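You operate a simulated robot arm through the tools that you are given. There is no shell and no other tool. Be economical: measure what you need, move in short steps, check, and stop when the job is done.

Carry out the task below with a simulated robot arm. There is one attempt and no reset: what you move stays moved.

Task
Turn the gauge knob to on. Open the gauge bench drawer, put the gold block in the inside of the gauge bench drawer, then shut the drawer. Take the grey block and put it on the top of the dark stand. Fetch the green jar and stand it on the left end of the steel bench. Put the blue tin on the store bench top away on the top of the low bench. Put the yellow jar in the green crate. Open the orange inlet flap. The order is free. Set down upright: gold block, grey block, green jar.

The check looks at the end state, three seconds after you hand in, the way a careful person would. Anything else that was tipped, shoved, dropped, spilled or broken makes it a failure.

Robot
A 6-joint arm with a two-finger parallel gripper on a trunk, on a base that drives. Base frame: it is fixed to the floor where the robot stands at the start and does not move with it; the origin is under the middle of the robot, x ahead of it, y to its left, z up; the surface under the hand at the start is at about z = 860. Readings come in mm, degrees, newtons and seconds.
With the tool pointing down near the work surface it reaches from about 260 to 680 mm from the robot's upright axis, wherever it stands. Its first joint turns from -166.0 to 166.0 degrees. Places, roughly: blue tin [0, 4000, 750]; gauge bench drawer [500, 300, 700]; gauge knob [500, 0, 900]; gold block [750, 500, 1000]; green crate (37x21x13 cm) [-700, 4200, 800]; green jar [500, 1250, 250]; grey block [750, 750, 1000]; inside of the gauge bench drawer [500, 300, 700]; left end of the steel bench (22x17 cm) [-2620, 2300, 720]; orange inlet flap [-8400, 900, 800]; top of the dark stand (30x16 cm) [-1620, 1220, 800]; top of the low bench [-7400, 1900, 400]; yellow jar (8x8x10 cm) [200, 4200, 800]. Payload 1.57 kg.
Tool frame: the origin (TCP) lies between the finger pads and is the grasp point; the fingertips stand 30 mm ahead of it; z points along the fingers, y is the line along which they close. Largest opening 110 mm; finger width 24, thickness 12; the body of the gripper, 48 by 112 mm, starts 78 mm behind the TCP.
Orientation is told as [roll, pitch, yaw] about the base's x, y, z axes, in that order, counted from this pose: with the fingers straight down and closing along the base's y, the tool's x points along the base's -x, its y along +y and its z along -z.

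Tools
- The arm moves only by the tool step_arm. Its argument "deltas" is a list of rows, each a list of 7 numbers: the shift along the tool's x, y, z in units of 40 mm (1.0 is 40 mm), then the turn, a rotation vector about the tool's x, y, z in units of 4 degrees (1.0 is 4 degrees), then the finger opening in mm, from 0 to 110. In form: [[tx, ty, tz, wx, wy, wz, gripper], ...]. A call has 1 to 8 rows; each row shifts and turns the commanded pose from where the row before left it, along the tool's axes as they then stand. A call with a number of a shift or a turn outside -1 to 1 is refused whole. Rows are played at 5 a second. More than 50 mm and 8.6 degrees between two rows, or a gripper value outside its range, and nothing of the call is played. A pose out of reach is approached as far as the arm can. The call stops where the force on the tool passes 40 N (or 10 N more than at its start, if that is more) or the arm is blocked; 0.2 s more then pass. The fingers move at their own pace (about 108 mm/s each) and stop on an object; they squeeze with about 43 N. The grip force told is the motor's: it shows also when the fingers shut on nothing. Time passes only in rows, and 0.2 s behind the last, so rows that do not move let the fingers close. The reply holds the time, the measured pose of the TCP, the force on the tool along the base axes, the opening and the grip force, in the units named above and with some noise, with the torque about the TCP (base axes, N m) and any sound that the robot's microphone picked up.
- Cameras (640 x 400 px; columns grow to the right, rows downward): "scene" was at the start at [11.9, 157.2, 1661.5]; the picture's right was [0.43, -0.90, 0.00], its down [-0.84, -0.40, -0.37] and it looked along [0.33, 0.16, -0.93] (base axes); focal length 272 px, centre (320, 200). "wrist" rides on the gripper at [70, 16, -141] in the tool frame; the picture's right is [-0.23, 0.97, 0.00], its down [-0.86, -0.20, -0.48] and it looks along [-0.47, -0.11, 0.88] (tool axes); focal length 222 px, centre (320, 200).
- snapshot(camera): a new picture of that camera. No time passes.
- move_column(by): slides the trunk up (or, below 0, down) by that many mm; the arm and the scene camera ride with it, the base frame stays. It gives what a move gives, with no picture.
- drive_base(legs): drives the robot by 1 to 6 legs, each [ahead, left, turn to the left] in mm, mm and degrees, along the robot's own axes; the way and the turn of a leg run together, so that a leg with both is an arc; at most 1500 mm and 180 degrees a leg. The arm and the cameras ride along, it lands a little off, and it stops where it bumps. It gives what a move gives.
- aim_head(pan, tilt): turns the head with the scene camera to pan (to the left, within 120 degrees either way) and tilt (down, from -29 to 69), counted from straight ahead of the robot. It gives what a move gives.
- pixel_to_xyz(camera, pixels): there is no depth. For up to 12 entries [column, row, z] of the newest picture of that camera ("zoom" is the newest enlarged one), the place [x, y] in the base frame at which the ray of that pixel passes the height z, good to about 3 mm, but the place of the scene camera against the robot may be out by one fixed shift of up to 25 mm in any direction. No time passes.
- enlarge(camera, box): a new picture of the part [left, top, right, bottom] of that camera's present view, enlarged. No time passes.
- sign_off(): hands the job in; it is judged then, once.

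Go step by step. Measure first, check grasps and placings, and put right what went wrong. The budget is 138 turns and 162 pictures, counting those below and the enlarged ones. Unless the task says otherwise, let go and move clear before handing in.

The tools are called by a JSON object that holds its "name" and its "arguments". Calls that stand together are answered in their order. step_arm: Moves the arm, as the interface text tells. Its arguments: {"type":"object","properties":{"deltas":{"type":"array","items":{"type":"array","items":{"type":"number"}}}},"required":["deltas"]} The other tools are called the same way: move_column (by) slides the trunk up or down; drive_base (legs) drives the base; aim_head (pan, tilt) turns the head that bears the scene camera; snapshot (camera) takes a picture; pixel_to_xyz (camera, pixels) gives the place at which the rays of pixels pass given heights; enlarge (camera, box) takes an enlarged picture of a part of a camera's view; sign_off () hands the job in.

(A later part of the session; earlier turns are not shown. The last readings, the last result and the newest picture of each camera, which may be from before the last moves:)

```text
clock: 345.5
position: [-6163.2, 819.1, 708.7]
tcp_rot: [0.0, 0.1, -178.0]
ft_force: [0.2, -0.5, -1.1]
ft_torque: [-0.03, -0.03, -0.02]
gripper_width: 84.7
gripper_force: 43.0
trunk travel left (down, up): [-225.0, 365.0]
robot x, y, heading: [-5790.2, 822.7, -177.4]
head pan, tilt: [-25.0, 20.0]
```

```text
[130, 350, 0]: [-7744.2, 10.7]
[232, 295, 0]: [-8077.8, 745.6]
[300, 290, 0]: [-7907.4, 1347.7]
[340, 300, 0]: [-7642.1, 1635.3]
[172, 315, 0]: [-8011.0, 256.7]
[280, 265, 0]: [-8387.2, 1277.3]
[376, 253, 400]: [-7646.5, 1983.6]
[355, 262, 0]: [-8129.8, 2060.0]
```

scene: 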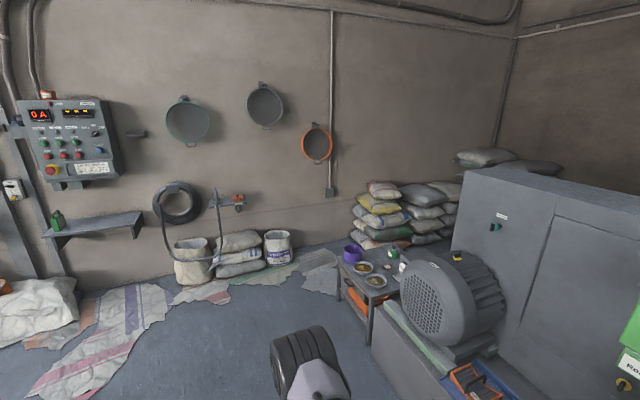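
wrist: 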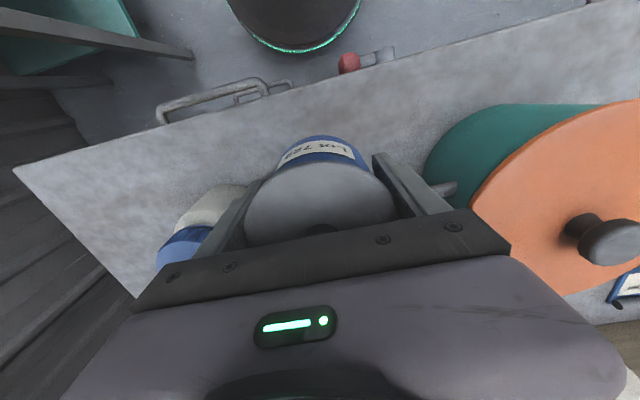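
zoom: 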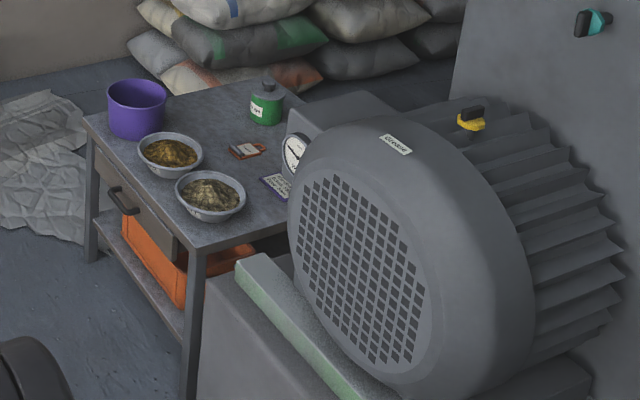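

Low bench: front edge y≈1600, x -7645…-7094. Drive to (-7400,1120) facing it.

{"name": "drive_base", "arguments": {"legs": [[0, 0, -2.7], [1450, 0, 0], [160, 0, 0], [0, 0, -90], [280, 0, 0]]}}

{"name": "aim_head", "arguments": {"pan": 0, "tilt": 55}}

{"name": "snapshot", "arguments": {"camera": "scene"}}

{"name": "snapshot", "arguments": {"camera": "wrist"}}

```text
clock: 359.6
position: [-7467.9, 1418.5, 708.5]
tcp_rot: [0.0, 0.1, 93.5]
ft_force: [0.5, -0.3, -1.9]
ft_torque: [-0.04, -0.03, -0.01]
gripper_width: 84.4
gripper_force: 42.8
trunk travel left (down, up): [-225.0, 365.0]
robot x, y, heading: [-7455.8, 1048.3, 94.2]
head pan, tilt: [-25.0, 20.0]
```

```text
clock: 360.6
position: [-7467.9, 1416.7, 709.7]
tcp_rot: [-0.1, 0.1, 93.6]
ft_force: [0.4, 0.3, -1.4]
ft_torque: [-0.03, 0.02, 0.01]
gripper_width: 84.1
gripper_force: 42.5
trunk travel left (down, up): [-225.0, 365.0]
robot x, y, heading: [-7455.6, 1049.4, 94.3]
head pan, tilt: [0.0, 55.0]
```

```text
37 pictures are left
```

scene: 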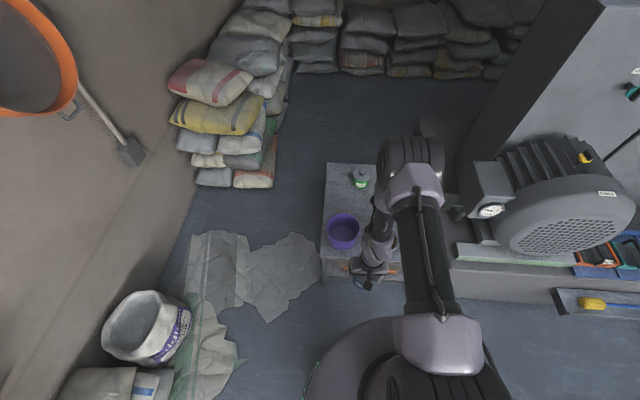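

```text
36 pictures are left
```

wrist: 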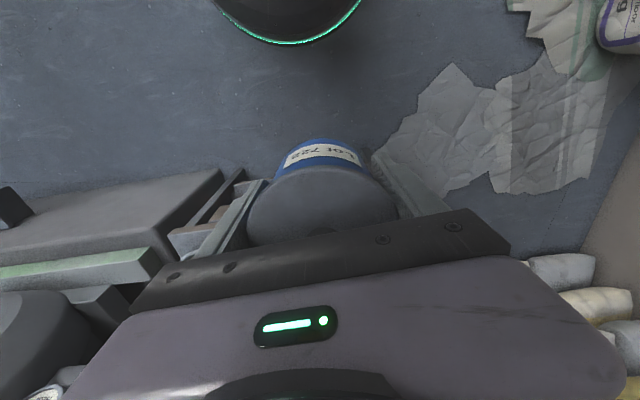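

{"name": "pixel_to_xyz", "arguments": {"camera": "scene", "pixels": [[321, 275, 400], [327, 164, 400], [343, 247, 400], [361, 185, 400], [375, 164, 400], [400, 280, 400], [450, 262, 400], [321, 275, 500], [400, 280, 500]]}}

{"name": "enlarge", "arguments": {"camera": "scene", "box": [300, 150, 480, 300]}}

```text
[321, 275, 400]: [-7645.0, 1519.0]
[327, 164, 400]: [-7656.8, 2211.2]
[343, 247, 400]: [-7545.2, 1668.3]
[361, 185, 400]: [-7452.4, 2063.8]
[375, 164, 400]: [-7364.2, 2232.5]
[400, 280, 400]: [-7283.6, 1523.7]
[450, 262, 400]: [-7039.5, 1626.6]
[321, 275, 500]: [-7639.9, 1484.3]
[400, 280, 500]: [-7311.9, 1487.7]
```

```text
2.67 times, centred on (390, 225) of scene
```

zoom: 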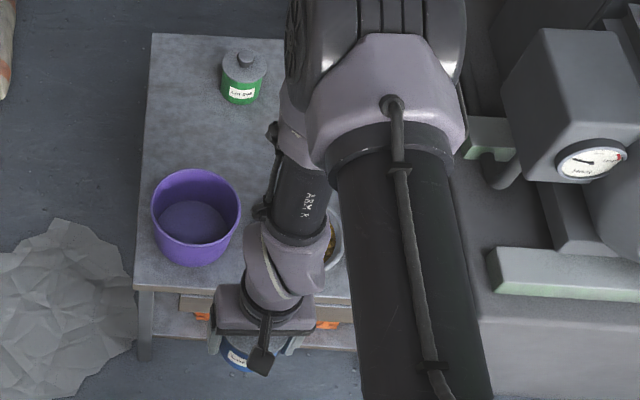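

Bench top ≈400–420 high spans x -7650…-7260, y ≈1540…2220; free spot left-middle near (-7560,1845), between the purple pot and the green bottle. Move closer and stretch over it.

{"name": "drive_base", "arguments": {"legs": [[172, 40, 0]]}}

{"name": "step_arm", "arguments": {"deltas": [[-0.915, 0.08, 0, 0, 0, 0, 55], [-0.915, 0.08, 0, 0, 0, 0, 55], [-0.915, 0.08, 0, 0, 0, 0, 55], [-0.915, 0.08, 0, 0, 0, 0, 55], [-0.915, 0.08, 0, 0, 0, 0, 55], [-0.915, 0.08, 0, 0, 0, 0, 55], [-0.915, 0.08, 0, 0, 0, 0, 55]]}}

{"name": "move_column", "arguments": {"by": -110}}

{"name": "snapshot", "arguments": {"camera": "wrist"}}

```text
clock: 362.1
position: [-7523.2, 1581.4, 709.5]
tcp_rot: [0.0, 0.1, 93.7]
ft_force: [-0.3, -0.1, -0.7]
ft_torque: [-0.06, -0.01, -0.03]
gripper_width: 84.4
gripper_force: 42.6
trunk travel left (down, up): [-225.0, 365.0]
robot x, y, heading: [-7506.2, 1214.8, 94.3]
head pan, tilt: [0.0, 55.0]
```

```text
clock: 363.7
position: [-7561.7, 1834.5, 706.0]
tcp_rot: [0.1, 0.2, 93.7]
ft_force: [0.0, -0.1, -0.6]
ft_torque: [-0.01, 0.01, 0.0]
gripper_width: 84.4
gripper_force: 43.5
trunk travel left (down, up): [-225.0, 365.0]
robot x, y, heading: [-7510.6, 1213.7, 94.4]
head pan, tilt: [0.0, 55.0]
```

```text
clock: 365.1
position: [-7561.1, 1834.9, 598.8]
tcp_rot: [0.0, 0.2, 93.8]
ft_force: [0.3, 0.5, -0.9]
ft_torque: [-0.03, -0.01, 0.02]
gripper_width: 84.8
gripper_force: 42.6
trunk travel left (down, up): [-115.0, 475.0]
robot x, y, heading: [-7503.7, 1213.2, 94.6]
head pan, tilt: [0.0, 55.0]
```

```text
34 pictures are left
```

wrist: 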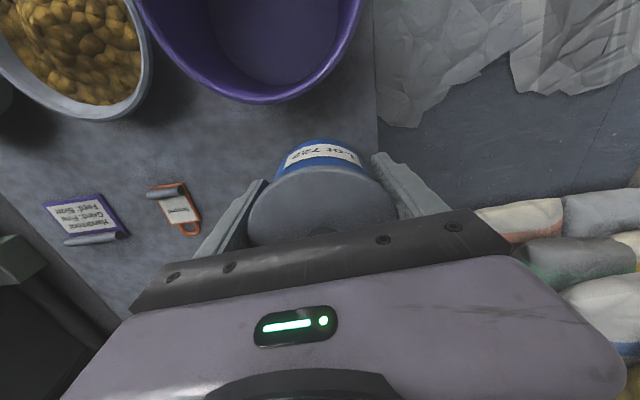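

{"name": "pixel_to_xyz", "arguments": {"camera": "wrist", "pixels": [[376, 110, 420], [374, 30, 420], [250, 102, 500], [330, 80, 500], [200, 215, 420], [150, 195, 420], [215, 150, 420], [320, 194, 420]]}}

```text
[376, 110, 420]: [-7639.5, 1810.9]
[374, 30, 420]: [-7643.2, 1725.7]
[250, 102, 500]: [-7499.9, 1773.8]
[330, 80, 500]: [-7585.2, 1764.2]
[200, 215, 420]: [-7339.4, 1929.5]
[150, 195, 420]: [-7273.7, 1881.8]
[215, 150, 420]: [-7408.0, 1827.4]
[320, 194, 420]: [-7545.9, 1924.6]
```

Bench's left edge is x≈-7640; shift the tin 45 mm inward and 15 mm back, then lower the trunk fully and check.

{"name": "step_arm", "arguments": {"deltas": [[-0.2, -0.6, 0, 0, 0, 0, 55], [-0.2, -0.55, 0, 0, 0, 0, 55], [0, 0, 0, 0, 0, 0, 55]]}}

{"name": "move_column", "arguments": {"by": -100}}

{"name": "snapshot", "arguments": {"camera": "wrist"}}

```text
clock: 365.9
position: [-7517.9, 1844.9, 601.9]
tcp_rot: [0.0, 0.2, 93.7]
ft_force: [0.1, -0.1, -2.2]
ft_torque: [0.02, -0.05, 0.01]
gripper_width: 84.4
gripper_force: 42.6
out of reach, approached as far as the arm can: row 2
trunk travel left (down, up): [-115.0, 475.0]
robot x, y, heading: [-7508.9, 1218.3, 94.8]
head pan, tilt: [0.0, 55.0]
```

```text
clock: 367.2
position: [-7518.8, 1845.8, 501.7]
tcp_rot: [0.0, 0.1, 93.7]
ft_force: [-0.1, 0.9, -1.1]
ft_torque: [0.01, -0.04, 0.02]
gripper_width: 84.3
gripper_force: 42.8
trunk travel left (down, up): [-15.0, 575.0]
robot x, y, heading: [-7507.4, 1215.3, 94.6]
head pan, tilt: [0.0, 55.0]
```

```text
33 pictures are left
```

wrist: 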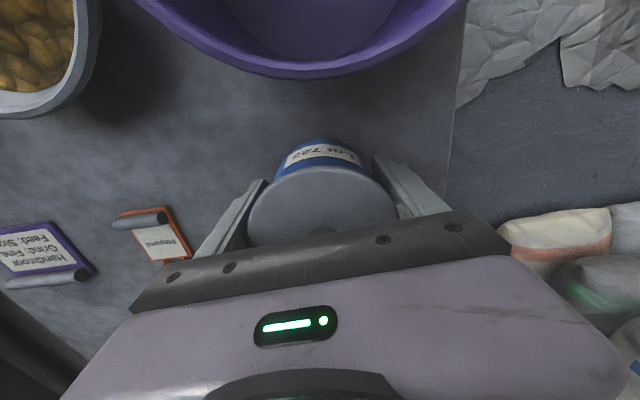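

{"name": "pixel_to_xyz", "arguments": {"camera": "wrist", "pixels": [[193, 255, 410], [175, 207, 410], [455, 100, 410], [320, 78, 500]]}}

{"name": "move_column", "arguments": {"by": -15}}

{"name": "step_arm", "arguments": {"deltas": [[0, 0, 0.25, 0, 0, 0, 55], [0, 0, 0.2, 0, 0, 0, 55], [0, 0, 0.2, 0, 0, 0, 55], [0, 0, 0.15, 0, 0, 0, 55], [0, 0, 0.15, 0, 0, 0, 55]]}}

{"name": "snapshot", "arguments": {"camera": "wrist"}}

```text
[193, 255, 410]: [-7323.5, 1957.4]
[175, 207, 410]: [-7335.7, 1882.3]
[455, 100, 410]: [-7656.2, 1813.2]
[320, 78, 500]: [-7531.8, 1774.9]
```

```text
clock: 367.8
position: [-7517.7, 1845.5, 489.3]
tcp_rot: [0.1, -0.3, 93.7]
ft_force: [-0.4, 0.2, 26.0]
ft_torque: [0.0, 0.03, -0.01]
gripper_width: 84.6
gripper_force: 43.0
trunk travel left (down, up): [0.0, 590.0]
robot x, y, heading: [-7503.3, 1212.8, 94.9]
head pan, tilt: [0.0, 55.0]
```

```text
clock: 368.2
position: [-7518.4, 1849.1, 490.1]
tcp_rot: [0.0, -0.7, 93.8]
ft_force: [0.5, -2.7, 20.0]
ft_torque: [-0.31, -0.06, -0.11]
gripper_width: 84.2
gripper_force: 42.4
out of reach, approached as far as the arm can: row 1
trunk travel left (down, up): [0.0, 590.0]
robot x, y, heading: [-7505.1, 1212.6, 94.3]
head pan, tilt: [0.0, 55.0]
stopped in row 1: the force on the tool passed its limit at 45 N (the readings are from after the stop); the commanded pose is now the measured one
```

```text
32 pictures are left
```

wrist: 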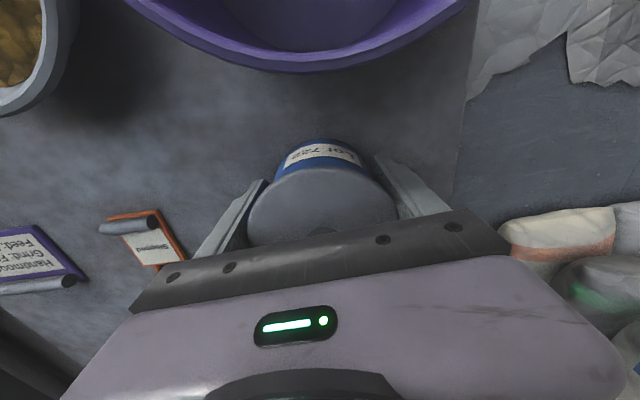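

Surface contact at z≈450 (26 N). Release and rise.

{"name": "step_arm", "arguments": {"deltas": [[0, 0, 0, 0, 0, 0, 92], [0, 0, 0, 0, 0, 0, 107], [0, 0, 0, 0, 0, 0, 107]]}}

{"name": "move_column", "arguments": {"by": 230}}

{"name": "snapshot", "arguments": {"camera": "wrist"}}

```text
clock: 369.0
position: [-7518.1, 1847.4, 487.4]
tcp_rot: [0.0, -0.4, 93.8]
ft_force: [0.9, 0.6, -0.7]
ft_torque: [0.02, 0.01, -0.01]
gripper_width: 107.0
gripper_force: 0.0
trunk travel left (down, up): [0.0, 590.0]
robot x, y, heading: [-7504.2, 1213.0, 94.5]
head pan, tilt: [0.0, 55.0]
```

```text
clock: 371.4
position: [-7518.3, 1847.4, 717.4]
tcp_rot: [0.1, -0.3, 93.8]
ft_force: [0.7, 0.5, -0.2]
ft_torque: [0.0, -0.01, 0.02]
gripper_width: 106.8
gripper_force: 0.1
trunk travel left (down, up): [-230.0, 360.0]
robot x, y, heading: [-7505.7, 1211.4, 94.6]
head pan, tilt: [0.0, 55.0]
```

```text
31 pictures are left
```

wrist: 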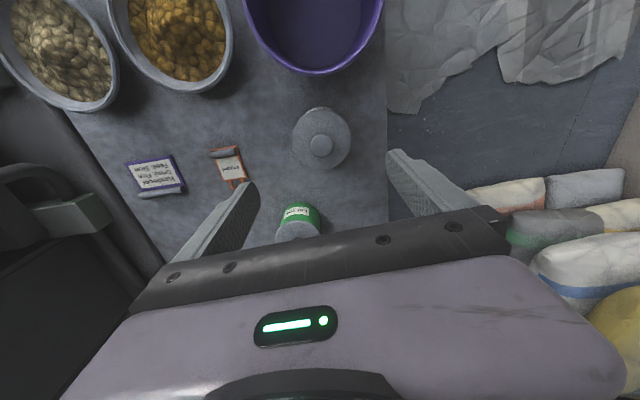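

Tin stands upright on the low bench. Retract, back off, and turn to face the wall with the flap.

{"name": "step_arm", "arguments": {"deltas": [[0.9, 0, 0, 0, 0, 0, 60], [0.9, 0, 0, 0, 0, 0, 60], [0.9, 0, 0, 0, 0, 0, 60], [0.9, 0, 0, 0, 0, 0, 60], [0.9, 0, 0, 0, 0, 0, 60], [0.9, 0, 0, 0, 0, 0, 60], [0.9, 0, 0, 0, 0, 0, 60]]}}

{"name": "drive_base", "arguments": {"legs": [[-280, 0, 0], [0, 0, 86]]}}

{"name": "aim_head", "arguments": {"pan": 0, "tilt": 40}}

{"name": "snapshot", "arguments": {"camera": "scene"}}

```text
clock: 373.0
position: [-7502.3, 1594.9, 715.2]
tcp_rot: [0.0, -0.3, 93.7]
ft_force: [0.4, -0.2, -0.3]
ft_torque: [-0.02, -0.02, 0.0]
gripper_width: 59.9
gripper_force: 0.1
trunk travel left (down, up): [-230.0, 360.0]
robot x, y, heading: [-7505.3, 1214.1, 94.7]
head pan, tilt: [0.0, 55.0]
```

```text
clock: 378.7
position: [-7866.4, 946.9, 715.5]
tcp_rot: [0.0, -0.4, -177.7]
ft_force: [-0.2, -0.6, 0.4]
ft_torque: [0.03, 0.0, -0.03]
gripper_width: 60.0
gripper_force: 0.0
trunk travel left (down, up): [-230.0, 360.0]
robot x, y, heading: [-7484.0, 933.5, -177.0]
head pan, tilt: [0.0, 55.0]
```

```text
clock: 379.5
position: [-7865.7, 947.1, 715.6]
tcp_rot: [0.0, -0.4, -177.7]
ft_force: [-0.2, -0.9, 0.6]
ft_torque: [-0.03, 0.03, -0.02]
gripper_width: 60.0
gripper_force: 0.1
trunk travel left (down, up): [-230.0, 360.0]
robot x, y, heading: [-7483.9, 933.1, -176.9]
head pan, tilt: [0.0, 40.0]
```

```text
30 pictures are left
```

scene: 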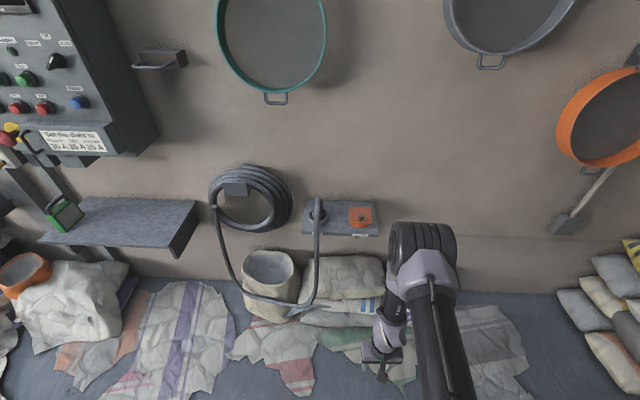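

{"name": "enlarge", "arguments": {"camera": "scene", "box": [295, 185, 395, 247]}}

{"name": "pixel_to_xyz", "arguments": {"camera": "scene", "pixels": [[360, 216, 800], [360, 216, 850], [378, 236, 800], [378, 203, 800], [305, 236, 800], [378, 300, 0]]}}

```text
6.40 times, centred on (345, 216) of scene
```

zoom: 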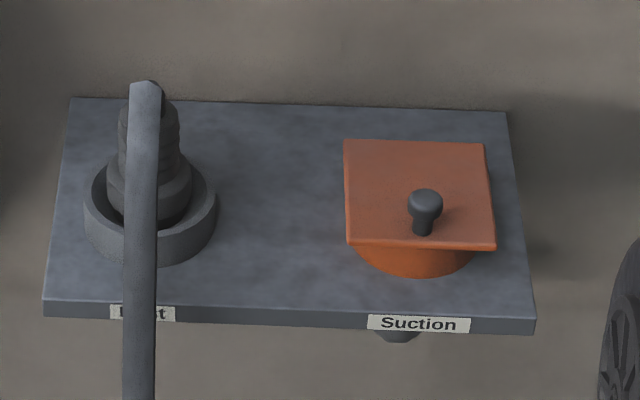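

```text
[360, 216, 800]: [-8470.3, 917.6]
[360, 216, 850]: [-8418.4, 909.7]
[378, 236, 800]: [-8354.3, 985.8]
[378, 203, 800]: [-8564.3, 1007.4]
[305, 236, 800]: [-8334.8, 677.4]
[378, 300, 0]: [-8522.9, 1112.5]
```

The flap is a square orange lid with a knob near its front edge (zoom 425,205), hinge evidently at the wall side. Approach to x≈-7795 with the hand raised and look from the wrist.

{"name": "move_column", "arguments": {"by": 200}}

{"name": "step_arm", "arguments": {"deltas": [[0, 0, -1, 0, 0, 0, 60], [0, 0, -1, 0, 0, 0, 60], [0, 0, -1, 0, 0, 0, 60]]}}

{"name": "drive_base", "arguments": {"legs": [[310, 0, -3]]}}

{"name": "step_arm", "arguments": {"deltas": [[-1, 0, 0, 0, 0, 0, 60], [-1, 0, 0, 0, 0, 0, 60], [-0.6, 0, 0, 0, 0, 0, 60]]}}

{"name": "snapshot", "arguments": {"camera": "wrist"}}

```text
clock: 381.7
position: [-7866.4, 945.4, 916.4]
tcp_rot: [0.0, -0.4, -177.7]
ft_force: [0.8, -0.1, 0.6]
ft_torque: [0.01, -0.04, -0.02]
gripper_width: 60.2
gripper_force: 0.1
trunk travel left (down, up): [-430.0, 160.0]
robot x, y, heading: [-7482.0, 932.9, -176.8]
head pan, tilt: [0.0, 40.0]
```

```text
clock: 382.5
position: [-7864.3, 947.9, 1037.0]
tcp_rot: [-0.1, -0.3, -177.8]
ft_force: [-0.1, -0.5, 0.4]
ft_torque: [0.01, 0.0, 0.01]
gripper_width: 60.0
gripper_force: 0.0
trunk travel left (down, up): [-430.0, 160.0]
robot x, y, heading: [-7484.5, 933.2, -176.9]
head pan, tilt: [0.0, 40.0]
```

```text
clock: 384.5
position: [-8168.1, 963.0, 1035.5]
tcp_rot: [0.0, -0.3, 179.0]
ft_force: [-0.5, 0.3, -0.3]
ft_torque: [-0.02, -0.01, 0.0]
gripper_width: 60.1
gripper_force: 0.0
trunk travel left (down, up): [-430.0, 160.0]
robot x, y, heading: [-7790.8, 927.0, 179.7]
head pan, tilt: [0.0, 40.0]
```

```text
clock: 385.3
position: [-8269.7, 964.5, 1036.6]
tcp_rot: [-0.1, -0.2, 179.1]
ft_force: [0.4, -0.4, -0.6]
ft_torque: [0.03, 0.0, 0.0]
gripper_width: 60.0
gripper_force: 0.1
trunk travel left (down, up): [-430.0, 160.0]
robot x, y, heading: [-7787.6, 924.1, 179.8]
head pan, tilt: [0.0, 40.0]
```

```text
28 pictures are left
```

wrist: 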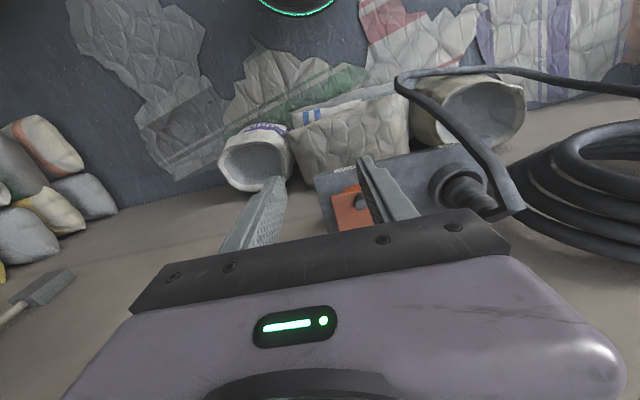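

{"name": "step_arm", "arguments": {"deltas": [[-0.4, 0.6, 0.4, 0, 0, 0, 50], [-0.4, 0.6, 0.4, 0, 0, 0, 50], [-0.2, 0, 0.4, 0, 0, 0, 50], [0, 0, 0, 0, 0, 0, 50]]}}

{"name": "enlarge", "arguments": {"camera": "wrist", "box": [220, 100, 420, 225]}}

{"name": "pixel_to_xyz", "arguments": {"camera": "zoom", "pixels": [[320, 200, 850]]}}

```text
clock: 386.3
position: [-8311.3, 915.7, 989.0]
tcp_rot: [0.0, -0.3, 179.0]
ft_force: [0.6, 0.6, 0.9]
ft_torque: [-0.01, 0.03, 0.03]
gripper_width: 50.1
gripper_force: 0.0
trunk travel left (down, up): [-430.0, 160.0]
robot x, y, heading: [-7789.1, 926.2, 179.7]
head pan, tilt: [0.0, 40.0]
```

```text
3.20 times, centred on (320, 162) of wrist
```

zoom: 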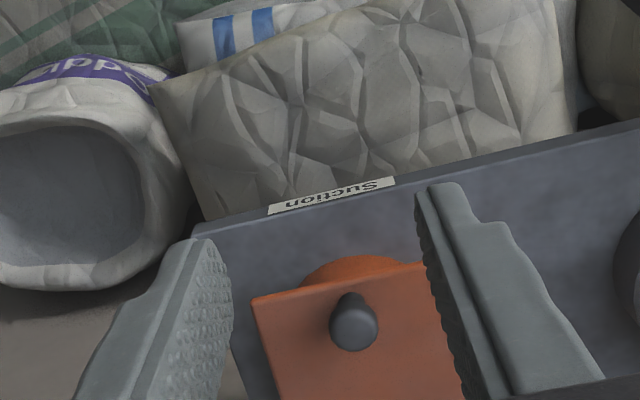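

```text
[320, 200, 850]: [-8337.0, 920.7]
```

Knob estimated at (-8402,921). Move above at z≈930 and refine.

{"name": "step_arm", "arguments": {"deltas": [[-0.76, -0.04, 0.45, 0, 0, 0, 50], [-0.76, -0.04, 0.45, 0, 0, 0, 50], [-0.76, -0.04, 0.45, 0, 0, 0, 50], [0, 0, 0, 0, 0, 0, 50]]}}

{"name": "enlarge", "arguments": {"camera": "wrist", "box": [220, 100, 420, 225]}}

```text
clock: 387.3
position: [-8404.8, 924.7, 933.7]
tcp_rot: [0.0, -0.4, 179.1]
ft_force: [-0.5, 0.1, 0.3]
ft_torque: [-0.01, 0.01, 0.02]
gripper_width: 49.7
gripper_force: 0.0
trunk travel left (down, up): [-430.0, 160.0]
robot x, y, heading: [-7789.3, 924.3, 179.8]
head pan, tilt: [0.0, 40.0]
```

```text
3.20 times, centred on (320, 162) of wrist
```

zoom: 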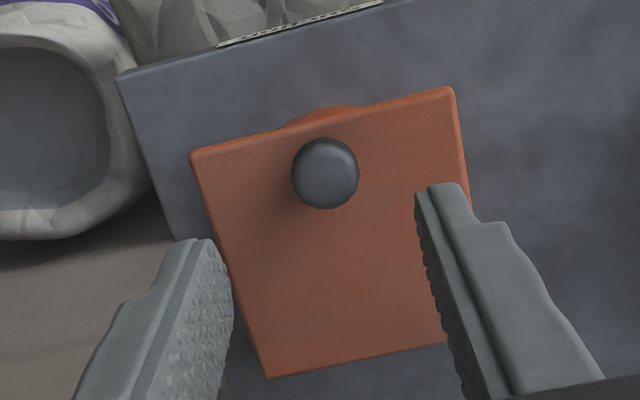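

Triangulated: knob at (-8410,924,821), lid front edge x≈-8397, hinge x≈-8505. Lower to z≈837, close on the knob.

{"name": "step_arm", "arguments": {"deltas": [[-0.14, 0, 0.5, 0, 0, 0, 50], [0, 0, 0.6, 0, 0, 0, 50], [0, 0, 0.6, 0, 0, 0, 50], [0, 0, 0.5, 0, 0, 0, 50], [0, 0, 0.2, 0, 0, 0, 50], [0, 0, 0, 0, 0, 0, 20], [0, 0, 0, 0, 0, 0, 5], [0, 0, 0, 0, 0, 0, 5]]}}

{"name": "enlarge", "arguments": {"camera": "wrist", "box": [220, 100, 420, 225]}}

```text
clock: 389.1
position: [-8386.6, 921.9, 851.4]
tcp_rot: [0.0, -0.2, 179.0]
ft_force: [21.3, 7.5, 3.9]
ft_torque: [0.0, -0.53, -0.21]
gripper_width: 12.3
gripper_force: 3.4
out of reach, approached as far as the arm can: row 3, 4
trunk travel left (down, up): [-430.0, 160.0]
robot x, y, heading: [-7786.9, 921.9, 179.7]
head pan, tilt: [0.0, 40.0]
```

```text
3.20 times, centred on (320, 162) of wrist
```

zoom: 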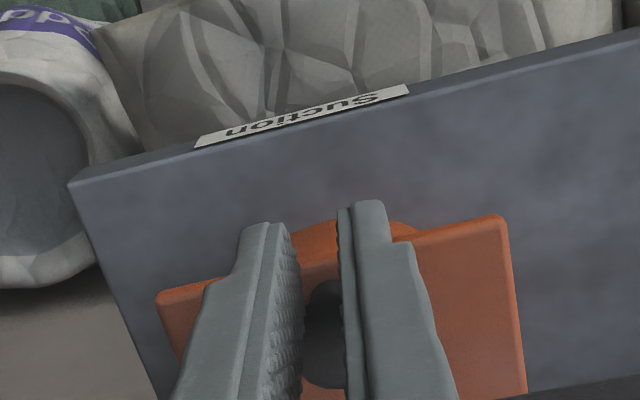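

Arm ran out of reach (x -8387). Open, rise, drive 70 mm closer and realign.

{"name": "step_arm", "arguments": {"deltas": [[0, 0, 0, 0, 0, 0, 50], [0, 0, -1, 0, 0, 0, 50], [0, 0, -1, 0, 0, 0, 50]]}}

{"name": "move_column", "arguments": {"by": -60}}

{"name": "step_arm", "arguments": {"deltas": [[0.5, 0, -0.75, 0, 0, 0, 50], [0.5, 0, -0.75, 0, 0, 0, 50]]}}

{"name": "drive_base", "arguments": {"legs": [[75, 0, 0]]}}

{"name": "enlarge", "arguments": {"camera": "wrist", "box": [220, 100, 420, 225]}}

```text
clock: 389.9
position: [-8392.8, 920.5, 930.1]
tcp_rot: [-0.1, -0.5, 179.1]
ft_force: [-0.1, -1.1, 0.0]
ft_torque: [0.01, 0.0, -0.01]
gripper_width: 50.1
gripper_force: 0.1
trunk travel left (down, up): [-430.0, 160.0]
robot x, y, heading: [-7789.3, 926.8, 179.8]
head pan, tilt: [0.0, 40.0]
```

```text
clock: 390.9
position: [-8391.9, 921.3, 869.2]
tcp_rot: [0.0, -0.4, 179.1]
ft_force: [0.4, 0.0, -0.2]
ft_torque: [-0.01, 0.04, 0.01]
gripper_width: 49.9
gripper_force: 0.1
trunk travel left (down, up): [-370.0, 220.0]
robot x, y, heading: [-7791.8, 923.4, 179.6]
head pan, tilt: [0.0, 40.0]
```

```text
clock: 391.5
position: [-8351.0, 921.8, 929.5]
tcp_rot: [0.0, -0.4, 179.1]
ft_force: [0.0, 0.8, 0.4]
ft_torque: [0.0, 0.01, -0.03]
gripper_width: 50.1
gripper_force: 0.0
trunk travel left (down, up): [-370.0, 220.0]
robot x, y, heading: [-7791.5, 923.9, 179.7]
head pan, tilt: [0.0, 40.0]
```

```text
clock: 392.6
position: [-8425.8, 920.3, 926.8]
tcp_rot: [0.0, -0.2, 179.3]
ft_force: [0.0, 0.2, -0.5]
ft_torque: [-0.03, -0.01, 0.02]
gripper_width: 50.4
gripper_force: 0.1
trunk travel left (down, up): [-370.0, 220.0]
robot x, y, heading: [-7860.7, 924.3, 179.9]
head pan, tilt: [0.0, 40.0]
```

```text
3.20 times, centred on (320, 162) of wrist
```

zoom: 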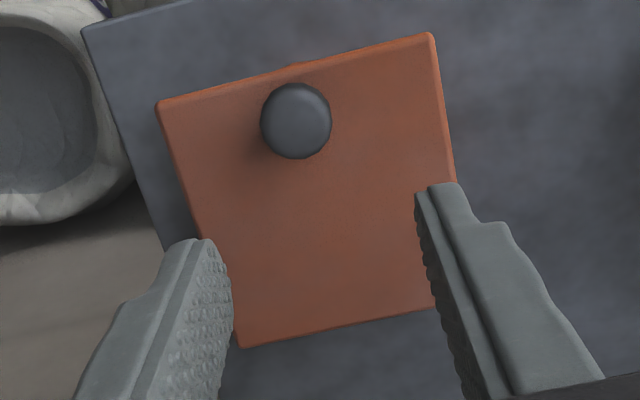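

Knob confirmed at (-8409,925). Descend and grip.

{"name": "step_arm", "arguments": {"deltas": [[0.42, -0.12, 0.3, 0, 0, 0, 50], [0, 0, 0.5, 0, 0, 0, 50], [0, 0, 0.5, 0, 0, 0, 50], [0, 0, 0.5, 0, 0, 0, 50], [0, 0, 0.45, 0, 0, 0, 50], [0, 0, 0, 0, 0, 0, 25], [0, 0, 0, 0, 0, 0, 5], [0, 0, 0, 0, 0, 0, 5]]}}

{"name": "enlarge", "arguments": {"camera": "wrist", "box": [220, 100, 420, 225]}}

```text
clock: 394.4
position: [-8409.7, 923.7, 837.2]
tcp_rot: [-0.1, -0.4, 179.3]
ft_force: [-1.2, -13.7, 12.6]
ft_torque: [-0.35, 0.06, -0.03]
gripper_width: 23.0
gripper_force: 35.3
trunk travel left (down, up): [-370.0, 220.0]
robot x, y, heading: [-7862.2, 923.1, 180.0]
head pan, tilt: [0.0, 40.0]
```

```text
3.20 times, centred on (320, 162) of wrist
```

zoom: 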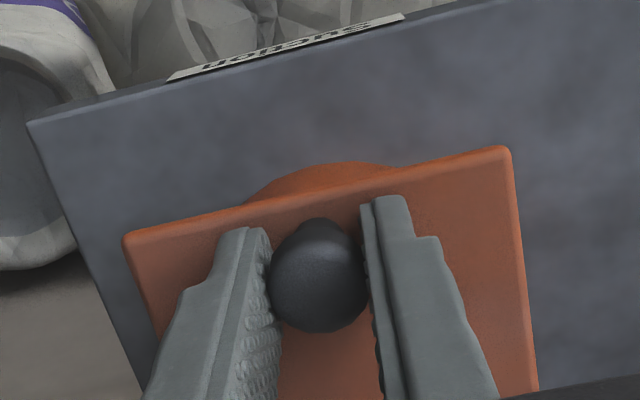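

Knob gripped (23 mm). Lift along an arc about the wall-side hinge: first 30°.

{"name": "step_arm", "arguments": {"deltas": [[-0.08, 0, -0.3, 0, 0, 0, 5], [-0.117, 0, -0.3, 0, 0, 0, 5], [-0.16, 0, -0.27, 0, 0, 0, 5], [-0.185, 0, -0.257, 0, 0, 0, 5]]}}

{"name": "enlarge", "arguments": {"camera": "wrist", "box": [220, 100, 420, 225]}}

```text
clock: 395.4
position: [-8429.2, 924.4, 883.5]
tcp_rot: [-0.3, -0.2, 179.3]
ft_force: [6.7, -25.1, -8.0]
ft_torque: [-0.4, -1.06, -0.07]
gripper_width: 23.2
gripper_force: 35.2
trunk travel left (down, up): [-370.0, 220.0]
robot x, y, heading: [-7863.7, 925.7, 180.1]
head pan, tilt: [0.0, 40.0]
```

```text
3.20 times, centred on (320, 162) of wrist
```

zoom: 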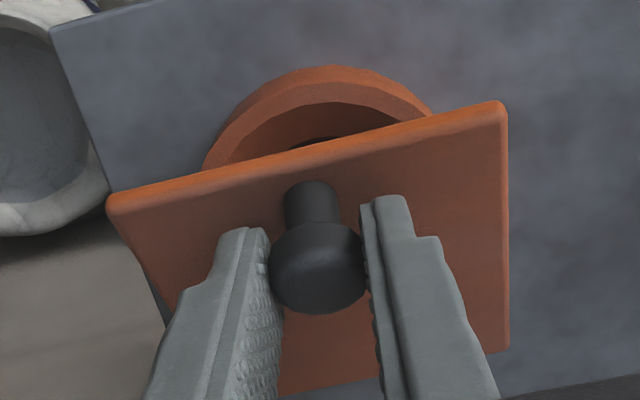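

The flap is rising with the hinge as modelled. Continue to ~60°, easing 2 mm to -y.

{"name": "step_arm", "arguments": {"deltas": [[-0.22, 0.05, -0.225, 0, 0, 0, 5], [-0.25, 0, -0.195, 0, 0, 0, 5], [-0.275, 0, -0.16, 0, 0, 0, 5], [-0.29, 0, -0.125, 0, 0, 0, 5]]}}

{"name": "enlarge", "arguments": {"camera": "wrist", "box": [220, 100, 420, 225]}}

```text
clock: 396.4
position: [-8470.3, 923.7, 913.9]
tcp_rot: [-0.2, -0.5, 179.3]
ft_force: [10.2, 4.3, -0.7]
ft_torque: [0.1, -1.22, -0.05]
gripper_width: 23.1
gripper_force: 35.4
trunk travel left (down, up): [-370.0, 220.0]
robot x, y, heading: [-7862.4, 925.7, 179.9]
head pan, tilt: [0.0, 40.0]
```

```text
3.20 times, centred on (320, 162) of wrist
```

zoom: 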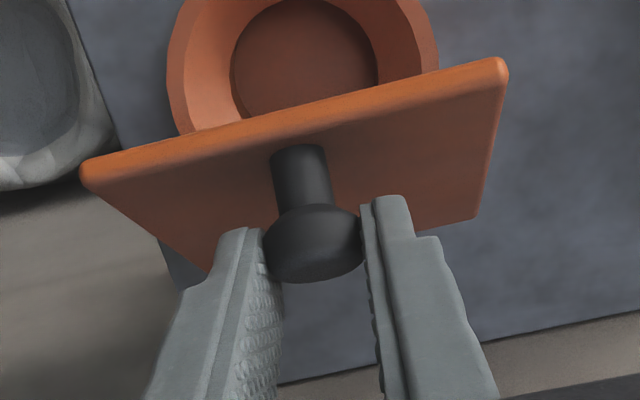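

Around 60° now; wall at x≈-8552. Go on ~25 mm to about 75°.

{"name": "step_arm", "arguments": {"deltas": [[-0.22, 0, -0.04, 0, 0, 0, 5], [-0.22, 0, -0.02, 0, 0, 0, 5], [-0.2, 0, 0, 0, 0, 0, 5]]}}

{"name": "enlarge", "arguments": {"camera": "wrist", "box": [220, 60, 420, 225]}}

```text
clock: 397.2
position: [-8498.5, 924.6, 916.5]
tcp_rot: [0.1, -0.6, 179.4]
ft_force: [3.7, 5.1, 9.2]
ft_torque: [0.0, -0.32, -0.01]
gripper_width: 22.7
gripper_force: 35.6
trunk travel left (down, up): [-370.0, 220.0]
robot x, y, heading: [-7859.0, 922.6, 179.9]
head pan, tilt: [0.0, 40.0]
```

```text
2.42 times, centred on (320, 142) of wrist
```

zoom: 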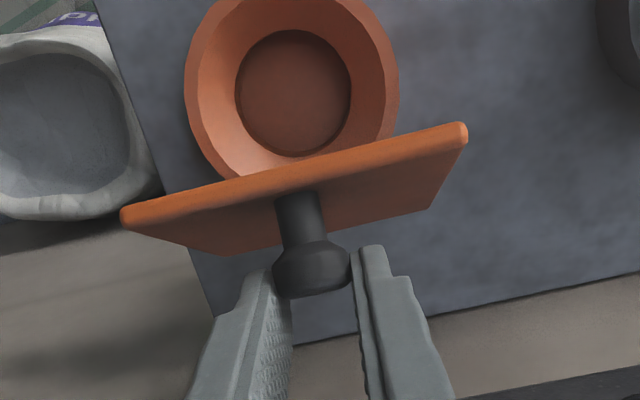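

Continue ~16 mm more, slightly down, to near vertical.

{"name": "step_arm", "arguments": {"deltas": [[-0.2, 0, 0.05, 0, 0, 0, 5], [-0.2, 0, 0.08, 0, 0, 0, 5], [-0.15, 0, 0.08, 0, 0, 0, 5]]}}

{"name": "enlarge", "arguments": {"camera": "wrist", "box": [220, 60, 420, 225]}}

```text
clock: 398.0
position: [-8517.7, 924.4, 906.7]
tcp_rot: [0.1, -0.4, 179.3]
ft_force: [0.6, 0.2, 0.1]
ft_torque: [-0.04, 0.0, -0.01]
gripper_width: 5.0
gripper_force: 0.0
trunk travel left (down, up): [-370.0, 220.0]
robot x, y, heading: [-7861.1, 926.0, 179.9]
head pan, tilt: [0.0, 40.0]
```

```text
2.42 times, centred on (320, 142) of wrist
```

zoom: 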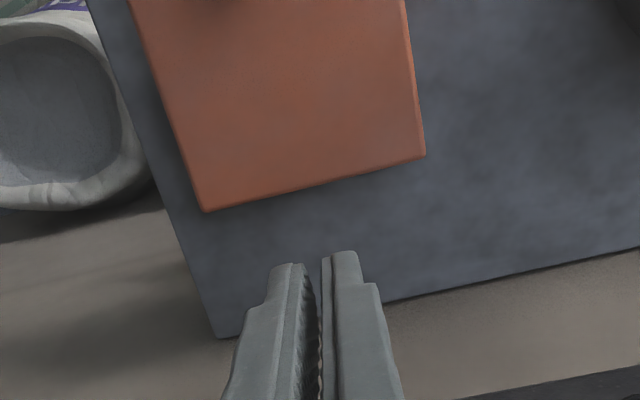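

The knob slipped and the flap fell shut; fitting the readings gives hinge ≈(-8495,814), knob radius 86 — my arc led too far wall-ward. Regrip the knob and use the corrected arc, going past vertical.

{"name": "step_arm", "arguments": {"deltas": [[0, 0, -0.7, 0, 0, 0, 5], [0.906, 0, 0, 0, 0, 0, 30], [0.906, 0, 0, 0, 0, 0, 50], [0.906, 0, 0, 0, 0, 0, 50], [0, 0, 0.6, 0, 0, 0, 50], [0, 0, 0.6, 0, 0, 0, 50], [0, 0, 0.6, 0, 0, 0, 50], [0, 0, 0.64, 0, 0, 0, 50]]}}

{"name": "enlarge", "arguments": {"camera": "wrist", "box": [220, 100, 420, 225]}}

```text
clock: 399.8
position: [-8407.9, 921.7, 838.1]
tcp_rot: [0.0, -0.6, 179.2]
ft_force: [0.5, -0.2, 17.1]
ft_torque: [-0.47, 0.11, -0.06]
gripper_width: 50.1
gripper_force: 0.1
trunk travel left (down, up): [-370.0, 220.0]
robot x, y, heading: [-7862.9, 926.2, 180.0]
head pan, tilt: [0.0, 40.0]
```

```text
3.20 times, centred on (320, 162) of wrist
```

zoom: 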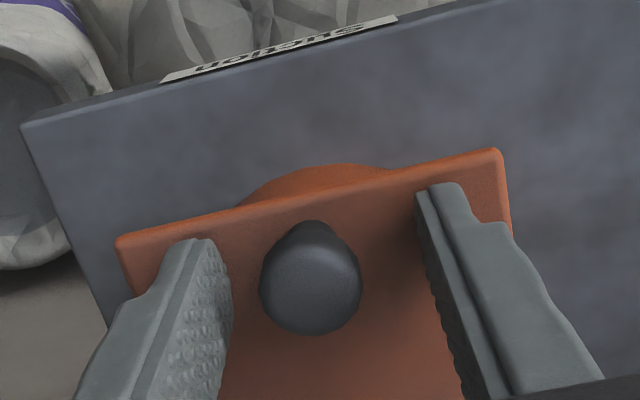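

Contact with lid; knob 4 mm to +y. Recentre, close, and lift to 60° on the corrected arc.

{"name": "step_arm", "arguments": {"deltas": [[0, -0.1, -0.05, 0, 0, 0, 40], [0, 0, 0, 0, 0, 0, 10], [0, 0, 0, 0, 0, 0, 5], [0, 0, 0, 0, 0, 0, 5], [-0.1175, 0, -0.55, 0, 0, 0, 5], [-0.2575, 0, -0.5025, 0, 0, 0, 5], [-0.3775, 0, -0.4175, 0, 0, 0, 5], [-0.475, 0, -0.305, 0, 0, 0, 5]]}}

{"name": "enlarge", "arguments": {"camera": "wrist", "box": [220, 100, 420, 225]}}

```text
clock: 401.6
position: [-8458.7, 924.1, 910.5]
tcp_rot: [-0.2, -0.3, 179.3]
ft_force: [2.8, -21.0, -0.9]
ft_torque: [-0.46, -0.33, -0.08]
gripper_width: 23.8
gripper_force: 10.2
trunk travel left (down, up): [-370.0, 220.0]
robot x, y, heading: [-7864.5, 922.0, 180.1]
head pan, tilt: [0.0, 40.0]
```

```text
3.20 times, centred on (320, 162) of wrist
```

zoom: 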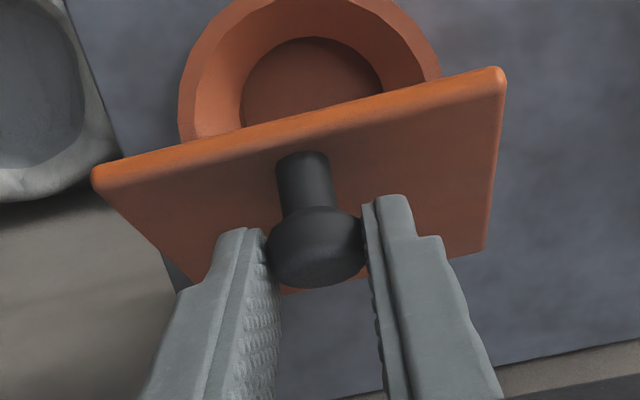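

Geometry now suggests hinge ≈(-8500,800) and knob radius ≈93, so I've been too high. Continue more slowly, nearly level then slightly down.

{"name": "step_arm", "arguments": {"deltas": [[-0.33, 0.04, -0.11, 0, 0, 0, 0], [-0.3, 0, -0.025, 0, 0, 0, 0], [-0.225, 0, 0.075, 0, 0, 0, 0], [-0.2, 0, 0.05, 0, 0, 0, 0]]}}

{"name": "enlarge", "arguments": {"camera": "wrist", "box": [220, 100, 420, 225]}}

```text
clock: 402.6
position: [-8500.8, 922.8, 911.1]
tcp_rot: [-0.1, -0.7, 179.2]
ft_force: [0.9, -27.9, 12.7]
ft_torque: [-0.38, 0.0, -0.35]
gripper_width: 19.9
gripper_force: 33.5
trunk travel left (down, up): [-370.0, 220.0]
robot x, y, heading: [-7863.0, 926.7, 180.0]
head pan, tilt: [0.0, 40.0]
```

```text
3.20 times, centred on (320, 162) of wrist
5 turns are left
```

zoom: 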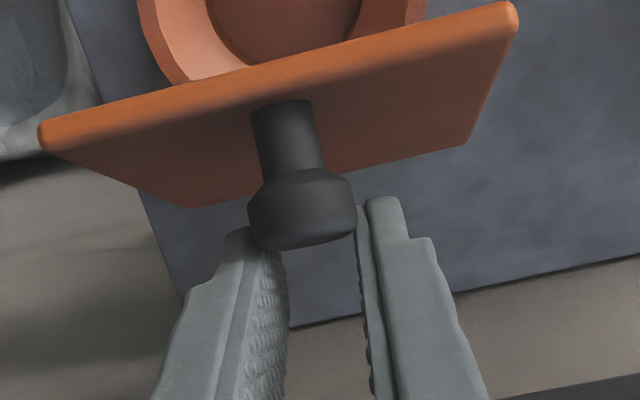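

The fingers sit at the knob's edge and only 5 turns remain. I'll release, back up, pitch the hand -20° (keeps the palm off the wall) and regrip the knob centrally.

{"name": "step_arm", "arguments": {"deltas": [[0, 0, 0, 0, 0, 0, 60], [0, 0, -1, 0, 0, 0, 60], [0.9, 0, 0, 0, 0, 0, 60], [0.9, 0, 0, 0, 0, 0, 60], [0.8, 0, 0, 0, 0, 0, 60]]}}

{"name": "step_arm", "arguments": {"deltas": [[0, 0, 0, 0, -1, 0, 50], [0, 0, 0, 0, -1, 0, 50], [0, 0, 0, 0, -1, 0, 50], [0, 0, 0, 0, -1, 0, 50], [0, 0, 0, 0, -1, 0, 50]]}}

{"name": "step_arm", "arguments": {"deltas": [[0.163, -0.01, 0.52, 0, 0, 0, 50], [0.163, -0.01, 0.52, 0, 0, 0, 50], [0.163, -0.01, 0.52, 0, 0, 0, 50], [0.163, -0.01, 0.52, 0, 0, 0, 50], [0.163, -0.01, 0.52, 0, 0, 0, 50], [0, 0, 0, 0, 0, 0, 50]]}}

{"name": "step_arm", "arguments": {"deltas": [[0, 0, 0, 0, 0, 0, 30], [0, 0, 0, 0, 0, 0, 5], [0, 0, 0, 0, 0, 0, 0], [0, 0, 0, 0, 0, 0, 0]]}}

{"name": "enlarge", "arguments": {"camera": "wrist", "box": [220, 100, 420, 225]}}

```text
clock: 403.8
position: [-8394.1, 925.3, 952.6]
tcp_rot: [-0.1, -0.4, 179.4]
ft_force: [-0.5, 1.4, -0.3]
ft_torque: [-0.05, 0.01, -0.03]
gripper_width: 60.1
gripper_force: 0.0
trunk travel left (down, up): [-370.0, 220.0]
robot x, y, heading: [-7862.0, 920.1, 180.1]
head pan, tilt: [0.0, 40.0]
```

```text
clock: 405.0
position: [-8397.5, 924.5, 951.8]
tcp_rot: [0.0, -20.4, 179.3]
ft_force: [0.5, -0.1, 0.3]
ft_torque: [0.01, 0.01, 0.0]
gripper_width: 49.8
gripper_force: 0.1
trunk travel left (down, up): [-370.0, 220.0]
robot x, y, heading: [-7867.5, 927.2, 179.8]
head pan, tilt: [0.0, 40.0]
```

```text
clock: 406.4
position: [-8403.6, 928.2, 841.9]
tcp_rot: [-0.1, -20.4, 179.3]
ft_force: [0.7, 1.1, 0.1]
ft_torque: [0.02, -0.01, -0.02]
gripper_width: 50.1
gripper_force: 0.1
trunk travel left (down, up): [-370.0, 220.0]
robot x, y, heading: [-7864.5, 922.2, 180.1]
head pan, tilt: [0.0, 40.0]
```

```text
clock: 407.4
position: [-8403.8, 923.1, 841.8]
tcp_rot: [-0.2, -20.4, 179.5]
ft_force: [-0.3, -30.3, -0.1]
ft_torque: [-0.39, -0.08, 0.16]
gripper_width: 22.9
gripper_force: 35.7
trunk travel left (down, up): [-370.0, 220.0]
robot x, y, heading: [-7866.0, 923.6, -180.0]
head pan, tilt: [0.0, 40.0]
```

```text
3.20 times, centred on (320, 162) of wrist
4 turns are left
```

zoom: 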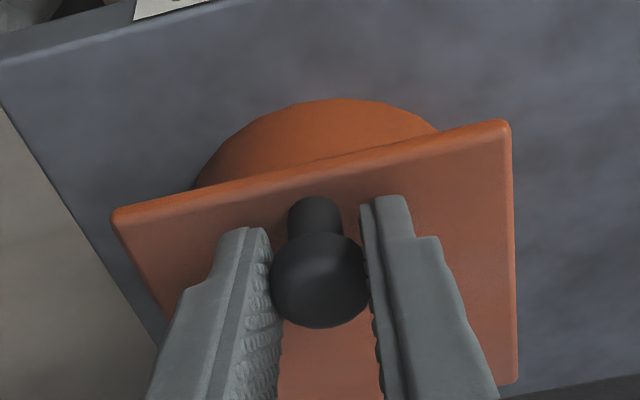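

Gripped centrally with the tilted hand. Run the arc through ~100° in one go and look.

{"name": "step_arm", "arguments": {"deltas": [[0, 0.07, 0, 0, 0, 0, 0], [-0.206, 0, -0.245, 0, 0, 0, 0], [-0.206, 0, -0.245, 0, 0, 0, 0], [-0.264, 0, -0.183, 0, 0, 0, 0], [-0.264, 0, -0.183, 0, 0, 0, 0], [-0.302, 0, -0.108, 0, 0, 0, 0], [-0.302, 0, -0.108, 0, 0, 0, 0], [-0.32, 0, -0.0275, 0, 0, 0, 0]]}}

{"name": "step_arm", "arguments": {"deltas": [[-0.32, 0, -0.0275, 0, 0, 0, 0], [-0.316, 0, 0.058, 0, 0, 0, 0], [-0.316, 0, 0.058, 0, 0, 0, 0], [-0.29, 0, 0.136, 0, 0, 0, 0], [-0.29, 0, 0.136, 0, 0, 0, 0]]}}

{"name": "enlarge", "arguments": {"camera": "wrist", "box": [220, 60, 420, 225]}}

{"name": "step_arm", "arguments": {"deltas": [[-0.17, 0, 0.131, 0, 0, 0, 0], [-0.17, 0, 0.131, 0, 0, 0, 0]]}}

{"name": "enlarge", "arguments": {"camera": "wrist", "box": [220, 60, 420, 225]}}

```text
clock: 409.2
position: [-8456.7, 923.3, 910.0]
tcp_rot: [0.0, -20.4, 179.2]
ft_force: [10.9, -7.0, -1.3]
ft_torque: [-0.15, -1.18, -0.09]
gripper_width: 23.2
gripper_force: 35.3
trunk travel left (down, up): [-370.0, 220.0]
robot x, y, heading: [-7863.7, 925.2, 179.8]
head pan, tilt: [0.0, 40.0]
```

```text
clock: 410.4
position: [-8515.3, 926.2, 911.5]
tcp_rot: [0.1, -20.3, 179.3]
ft_force: [-0.1, 0.8, -1.3]
ft_torque: [-0.01, 0.0, 0.01]
gripper_width: 0.2
gripper_force: 21.3
out of reach, approached as far as the arm can: row 1
trunk travel left (down, up): [-370.0, 220.0]
robot x, y, heading: [-7862.5, 926.1, 179.9]
head pan, tilt: [0.0, 40.0]
```

```text
2.42 times, centred on (320, 142) of wrist
```

zoom: 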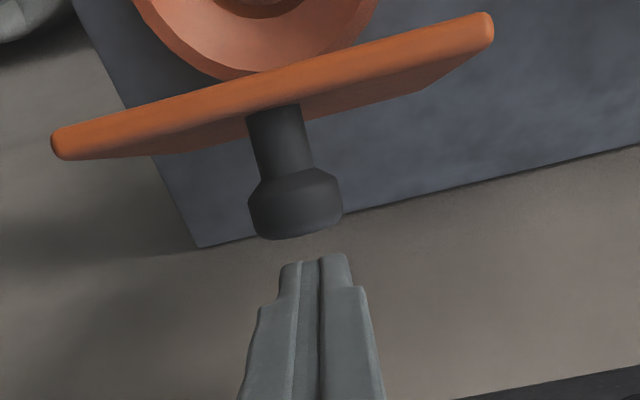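

```text
clock: 411.0
position: [-8534.2, 925.7, 908.1]
tcp_rot: [0.0, -20.2, 179.3]
ft_force: [0.3, -0.1, 0.0]
ft_torque: [0.02, 0.04, 0.04]
gripper_width: 0.0
gripper_force: 21.5
trunk travel left (down, up): [-370.0, 220.0]
robot x, y, heading: [-7857.7, 926.2, 180.1]
head pan, tilt: [0.0, 40.0]
```

```text
2.42 times, centred on (320, 142) of wrist
3 turns are left
```

zoom: 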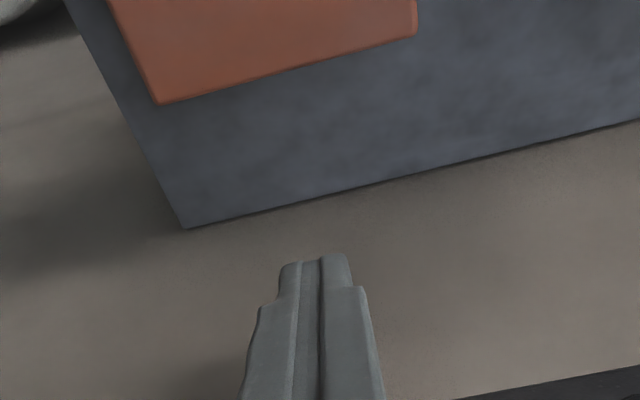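

Computing from the lid edges, the hinge is ≈(-8498,800) and the knob radius ≈91; my arcs were too wide, letting the knob slide off the tips. Regrip with ~10° tilt and run a tighter arc past vertical.

{"name": "step_arm", "arguments": {"deltas": [[-0.217, 0, -0.586, 0, 0, 0, 20], [-0.217, 0, -0.586, 0, 0, 0, 50], [0.75, 0, -0.278, 0, 0, 0, 50], [0.75, 0, -0.278, 0, 0, 0, 50], [0.75, 0, -0.278, 0, 0, 0, 50], [0.75, 0, -0.278, 0, 0, 0, 50], [0, 0, 0, 0, 1, 0, 50], [0, 0, 0, 0, 1, 0, 50]]}}

{"name": "step_arm", "arguments": {"deltas": [[0, 0.08, 0, 0, 0.5, 0, 50], [0.104, 0, 0.58, 0, 0, 0, 50], [0.104, 0, 0.58, 0, 0, 0, 50], [0.104, 0, 0.58, 0, 0, 0, 50], [0.104, 0, 0.58, 0, 0, 0, 50], [0.104, 0, 0.56, 0, 0, 0, 50], [0, 0, 0, 0, 0, 0, 50]]}}

{"name": "step_arm", "arguments": {"deltas": [[0, 0, 0, 0, 0, 0, 25], [0, 0, 0, 0, 0, 0, 0], [0, 0, 0, 0, 0, 0, 0], [0, 0, 0, 0, 0, 0, 0]]}}

{"name": "step_arm", "arguments": {"deltas": [[-0.158, 0, -0.252, 0, 0, 0, 0], [-0.158, 0, -0.252, 0, 0, 0, 0], [-0.221, 0, -0.197, 0, 0, 0, 0], [-0.221, 0, -0.197, 0, 0, 0, 0], [-0.261, 0, -0.131, 0, 0, 0, 0], [-0.261, 0, -0.131, 0, 0, 0, 0], [-0.283, 0, -0.058, 0, 0, 0, 0], [-0.283, 0, -0.058, 0, 0, 0, 0]]}}

{"name": "step_arm", "arguments": {"deltas": [[-0.287, 0, 0.011, 0, 0, 0, 0], [-0.287, 0, 0.011, 0, 0, 0, 0], [-0.272, 0, 0.085, 0, 0, 0, 0], [-0.272, 0, 0.085, 0, 0, 0, 0], [-0.167, 0, 0.091, 0, 0, 0, 0], [-0.167, 0, 0.091, 0, 0, 0, 0]]}}

{"name": "enlarge", "arguments": {"camera": "wrist", "box": [220, 60, 420, 225]}}

```text
clock: 412.8
position: [-8402.7, 922.2, 958.3]
tcp_rot: [0.0, -12.4, 179.4]
ft_force: [0.0, 0.2, -0.8]
ft_torque: [0.02, 0.01, 0.0]
gripper_width: 50.3
gripper_force: 0.1
trunk travel left (down, up): [-370.0, 220.0]
robot x, y, heading: [-7862.6, 927.6, 179.7]
head pan, tilt: [0.0, 40.0]
```

```text
clock: 414.4
position: [-8404.0, 919.8, 843.4]
tcp_rot: [0.0, -10.4, 179.3]
ft_force: [-1.1, -0.8, 0.1]
ft_torque: [0.0, -0.02, 0.01]
gripper_width: 49.8
gripper_force: 0.1
trunk travel left (down, up): [-370.0, 220.0]
robot x, y, heading: [-7860.3, 925.4, 180.0]
head pan, tilt: [0.0, 40.0]
```

```text
clock: 415.4
position: [-8403.5, 923.2, 844.1]
tcp_rot: [0.0, -10.1, 179.1]
ft_force: [-0.7, 35.4, -1.1]
ft_torque: [0.54, -0.1, -0.22]
gripper_width: 23.1
gripper_force: 35.6
trunk travel left (down, up): [-370.0, 220.0]
robot x, y, heading: [-7865.0, 926.2, 179.8]
head pan, tilt: [0.0, 40.0]
```

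```text
clock: 417.2
position: [-8467.1, 923.0, 907.6]
tcp_rot: [0.1, -10.6, 179.2]
ft_force: [12.5, 35.3, 6.1]
ft_torque: [0.53, -1.01, 0.18]
gripper_width: 23.1
gripper_force: 35.0
trunk travel left (down, up): [-370.0, 220.0]
robot x, y, heading: [-7864.6, 924.4, 180.1]
head pan, tilt: [0.0, 40.0]
```

```text
clock: 418.6
position: [-8528.6, 921.9, 900.2]
tcp_rot: [0.0, -10.4, 179.3]
ft_force: [-1.3, 0.1, 0.5]
ft_torque: [0.0, -0.01, -0.01]
gripper_width: 0.0
gripper_force: 21.8
trunk travel left (down, up): [-370.0, 220.0]
robot x, y, heading: [-7863.0, 922.5, 180.1]
head pan, tilt: [0.0, 40.0]
```

```text
2.42 times, centred on (320, 142) of wrist
2 turns are left
```

zoom: 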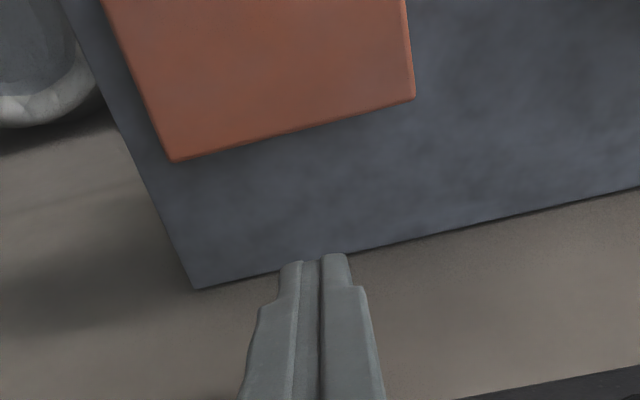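

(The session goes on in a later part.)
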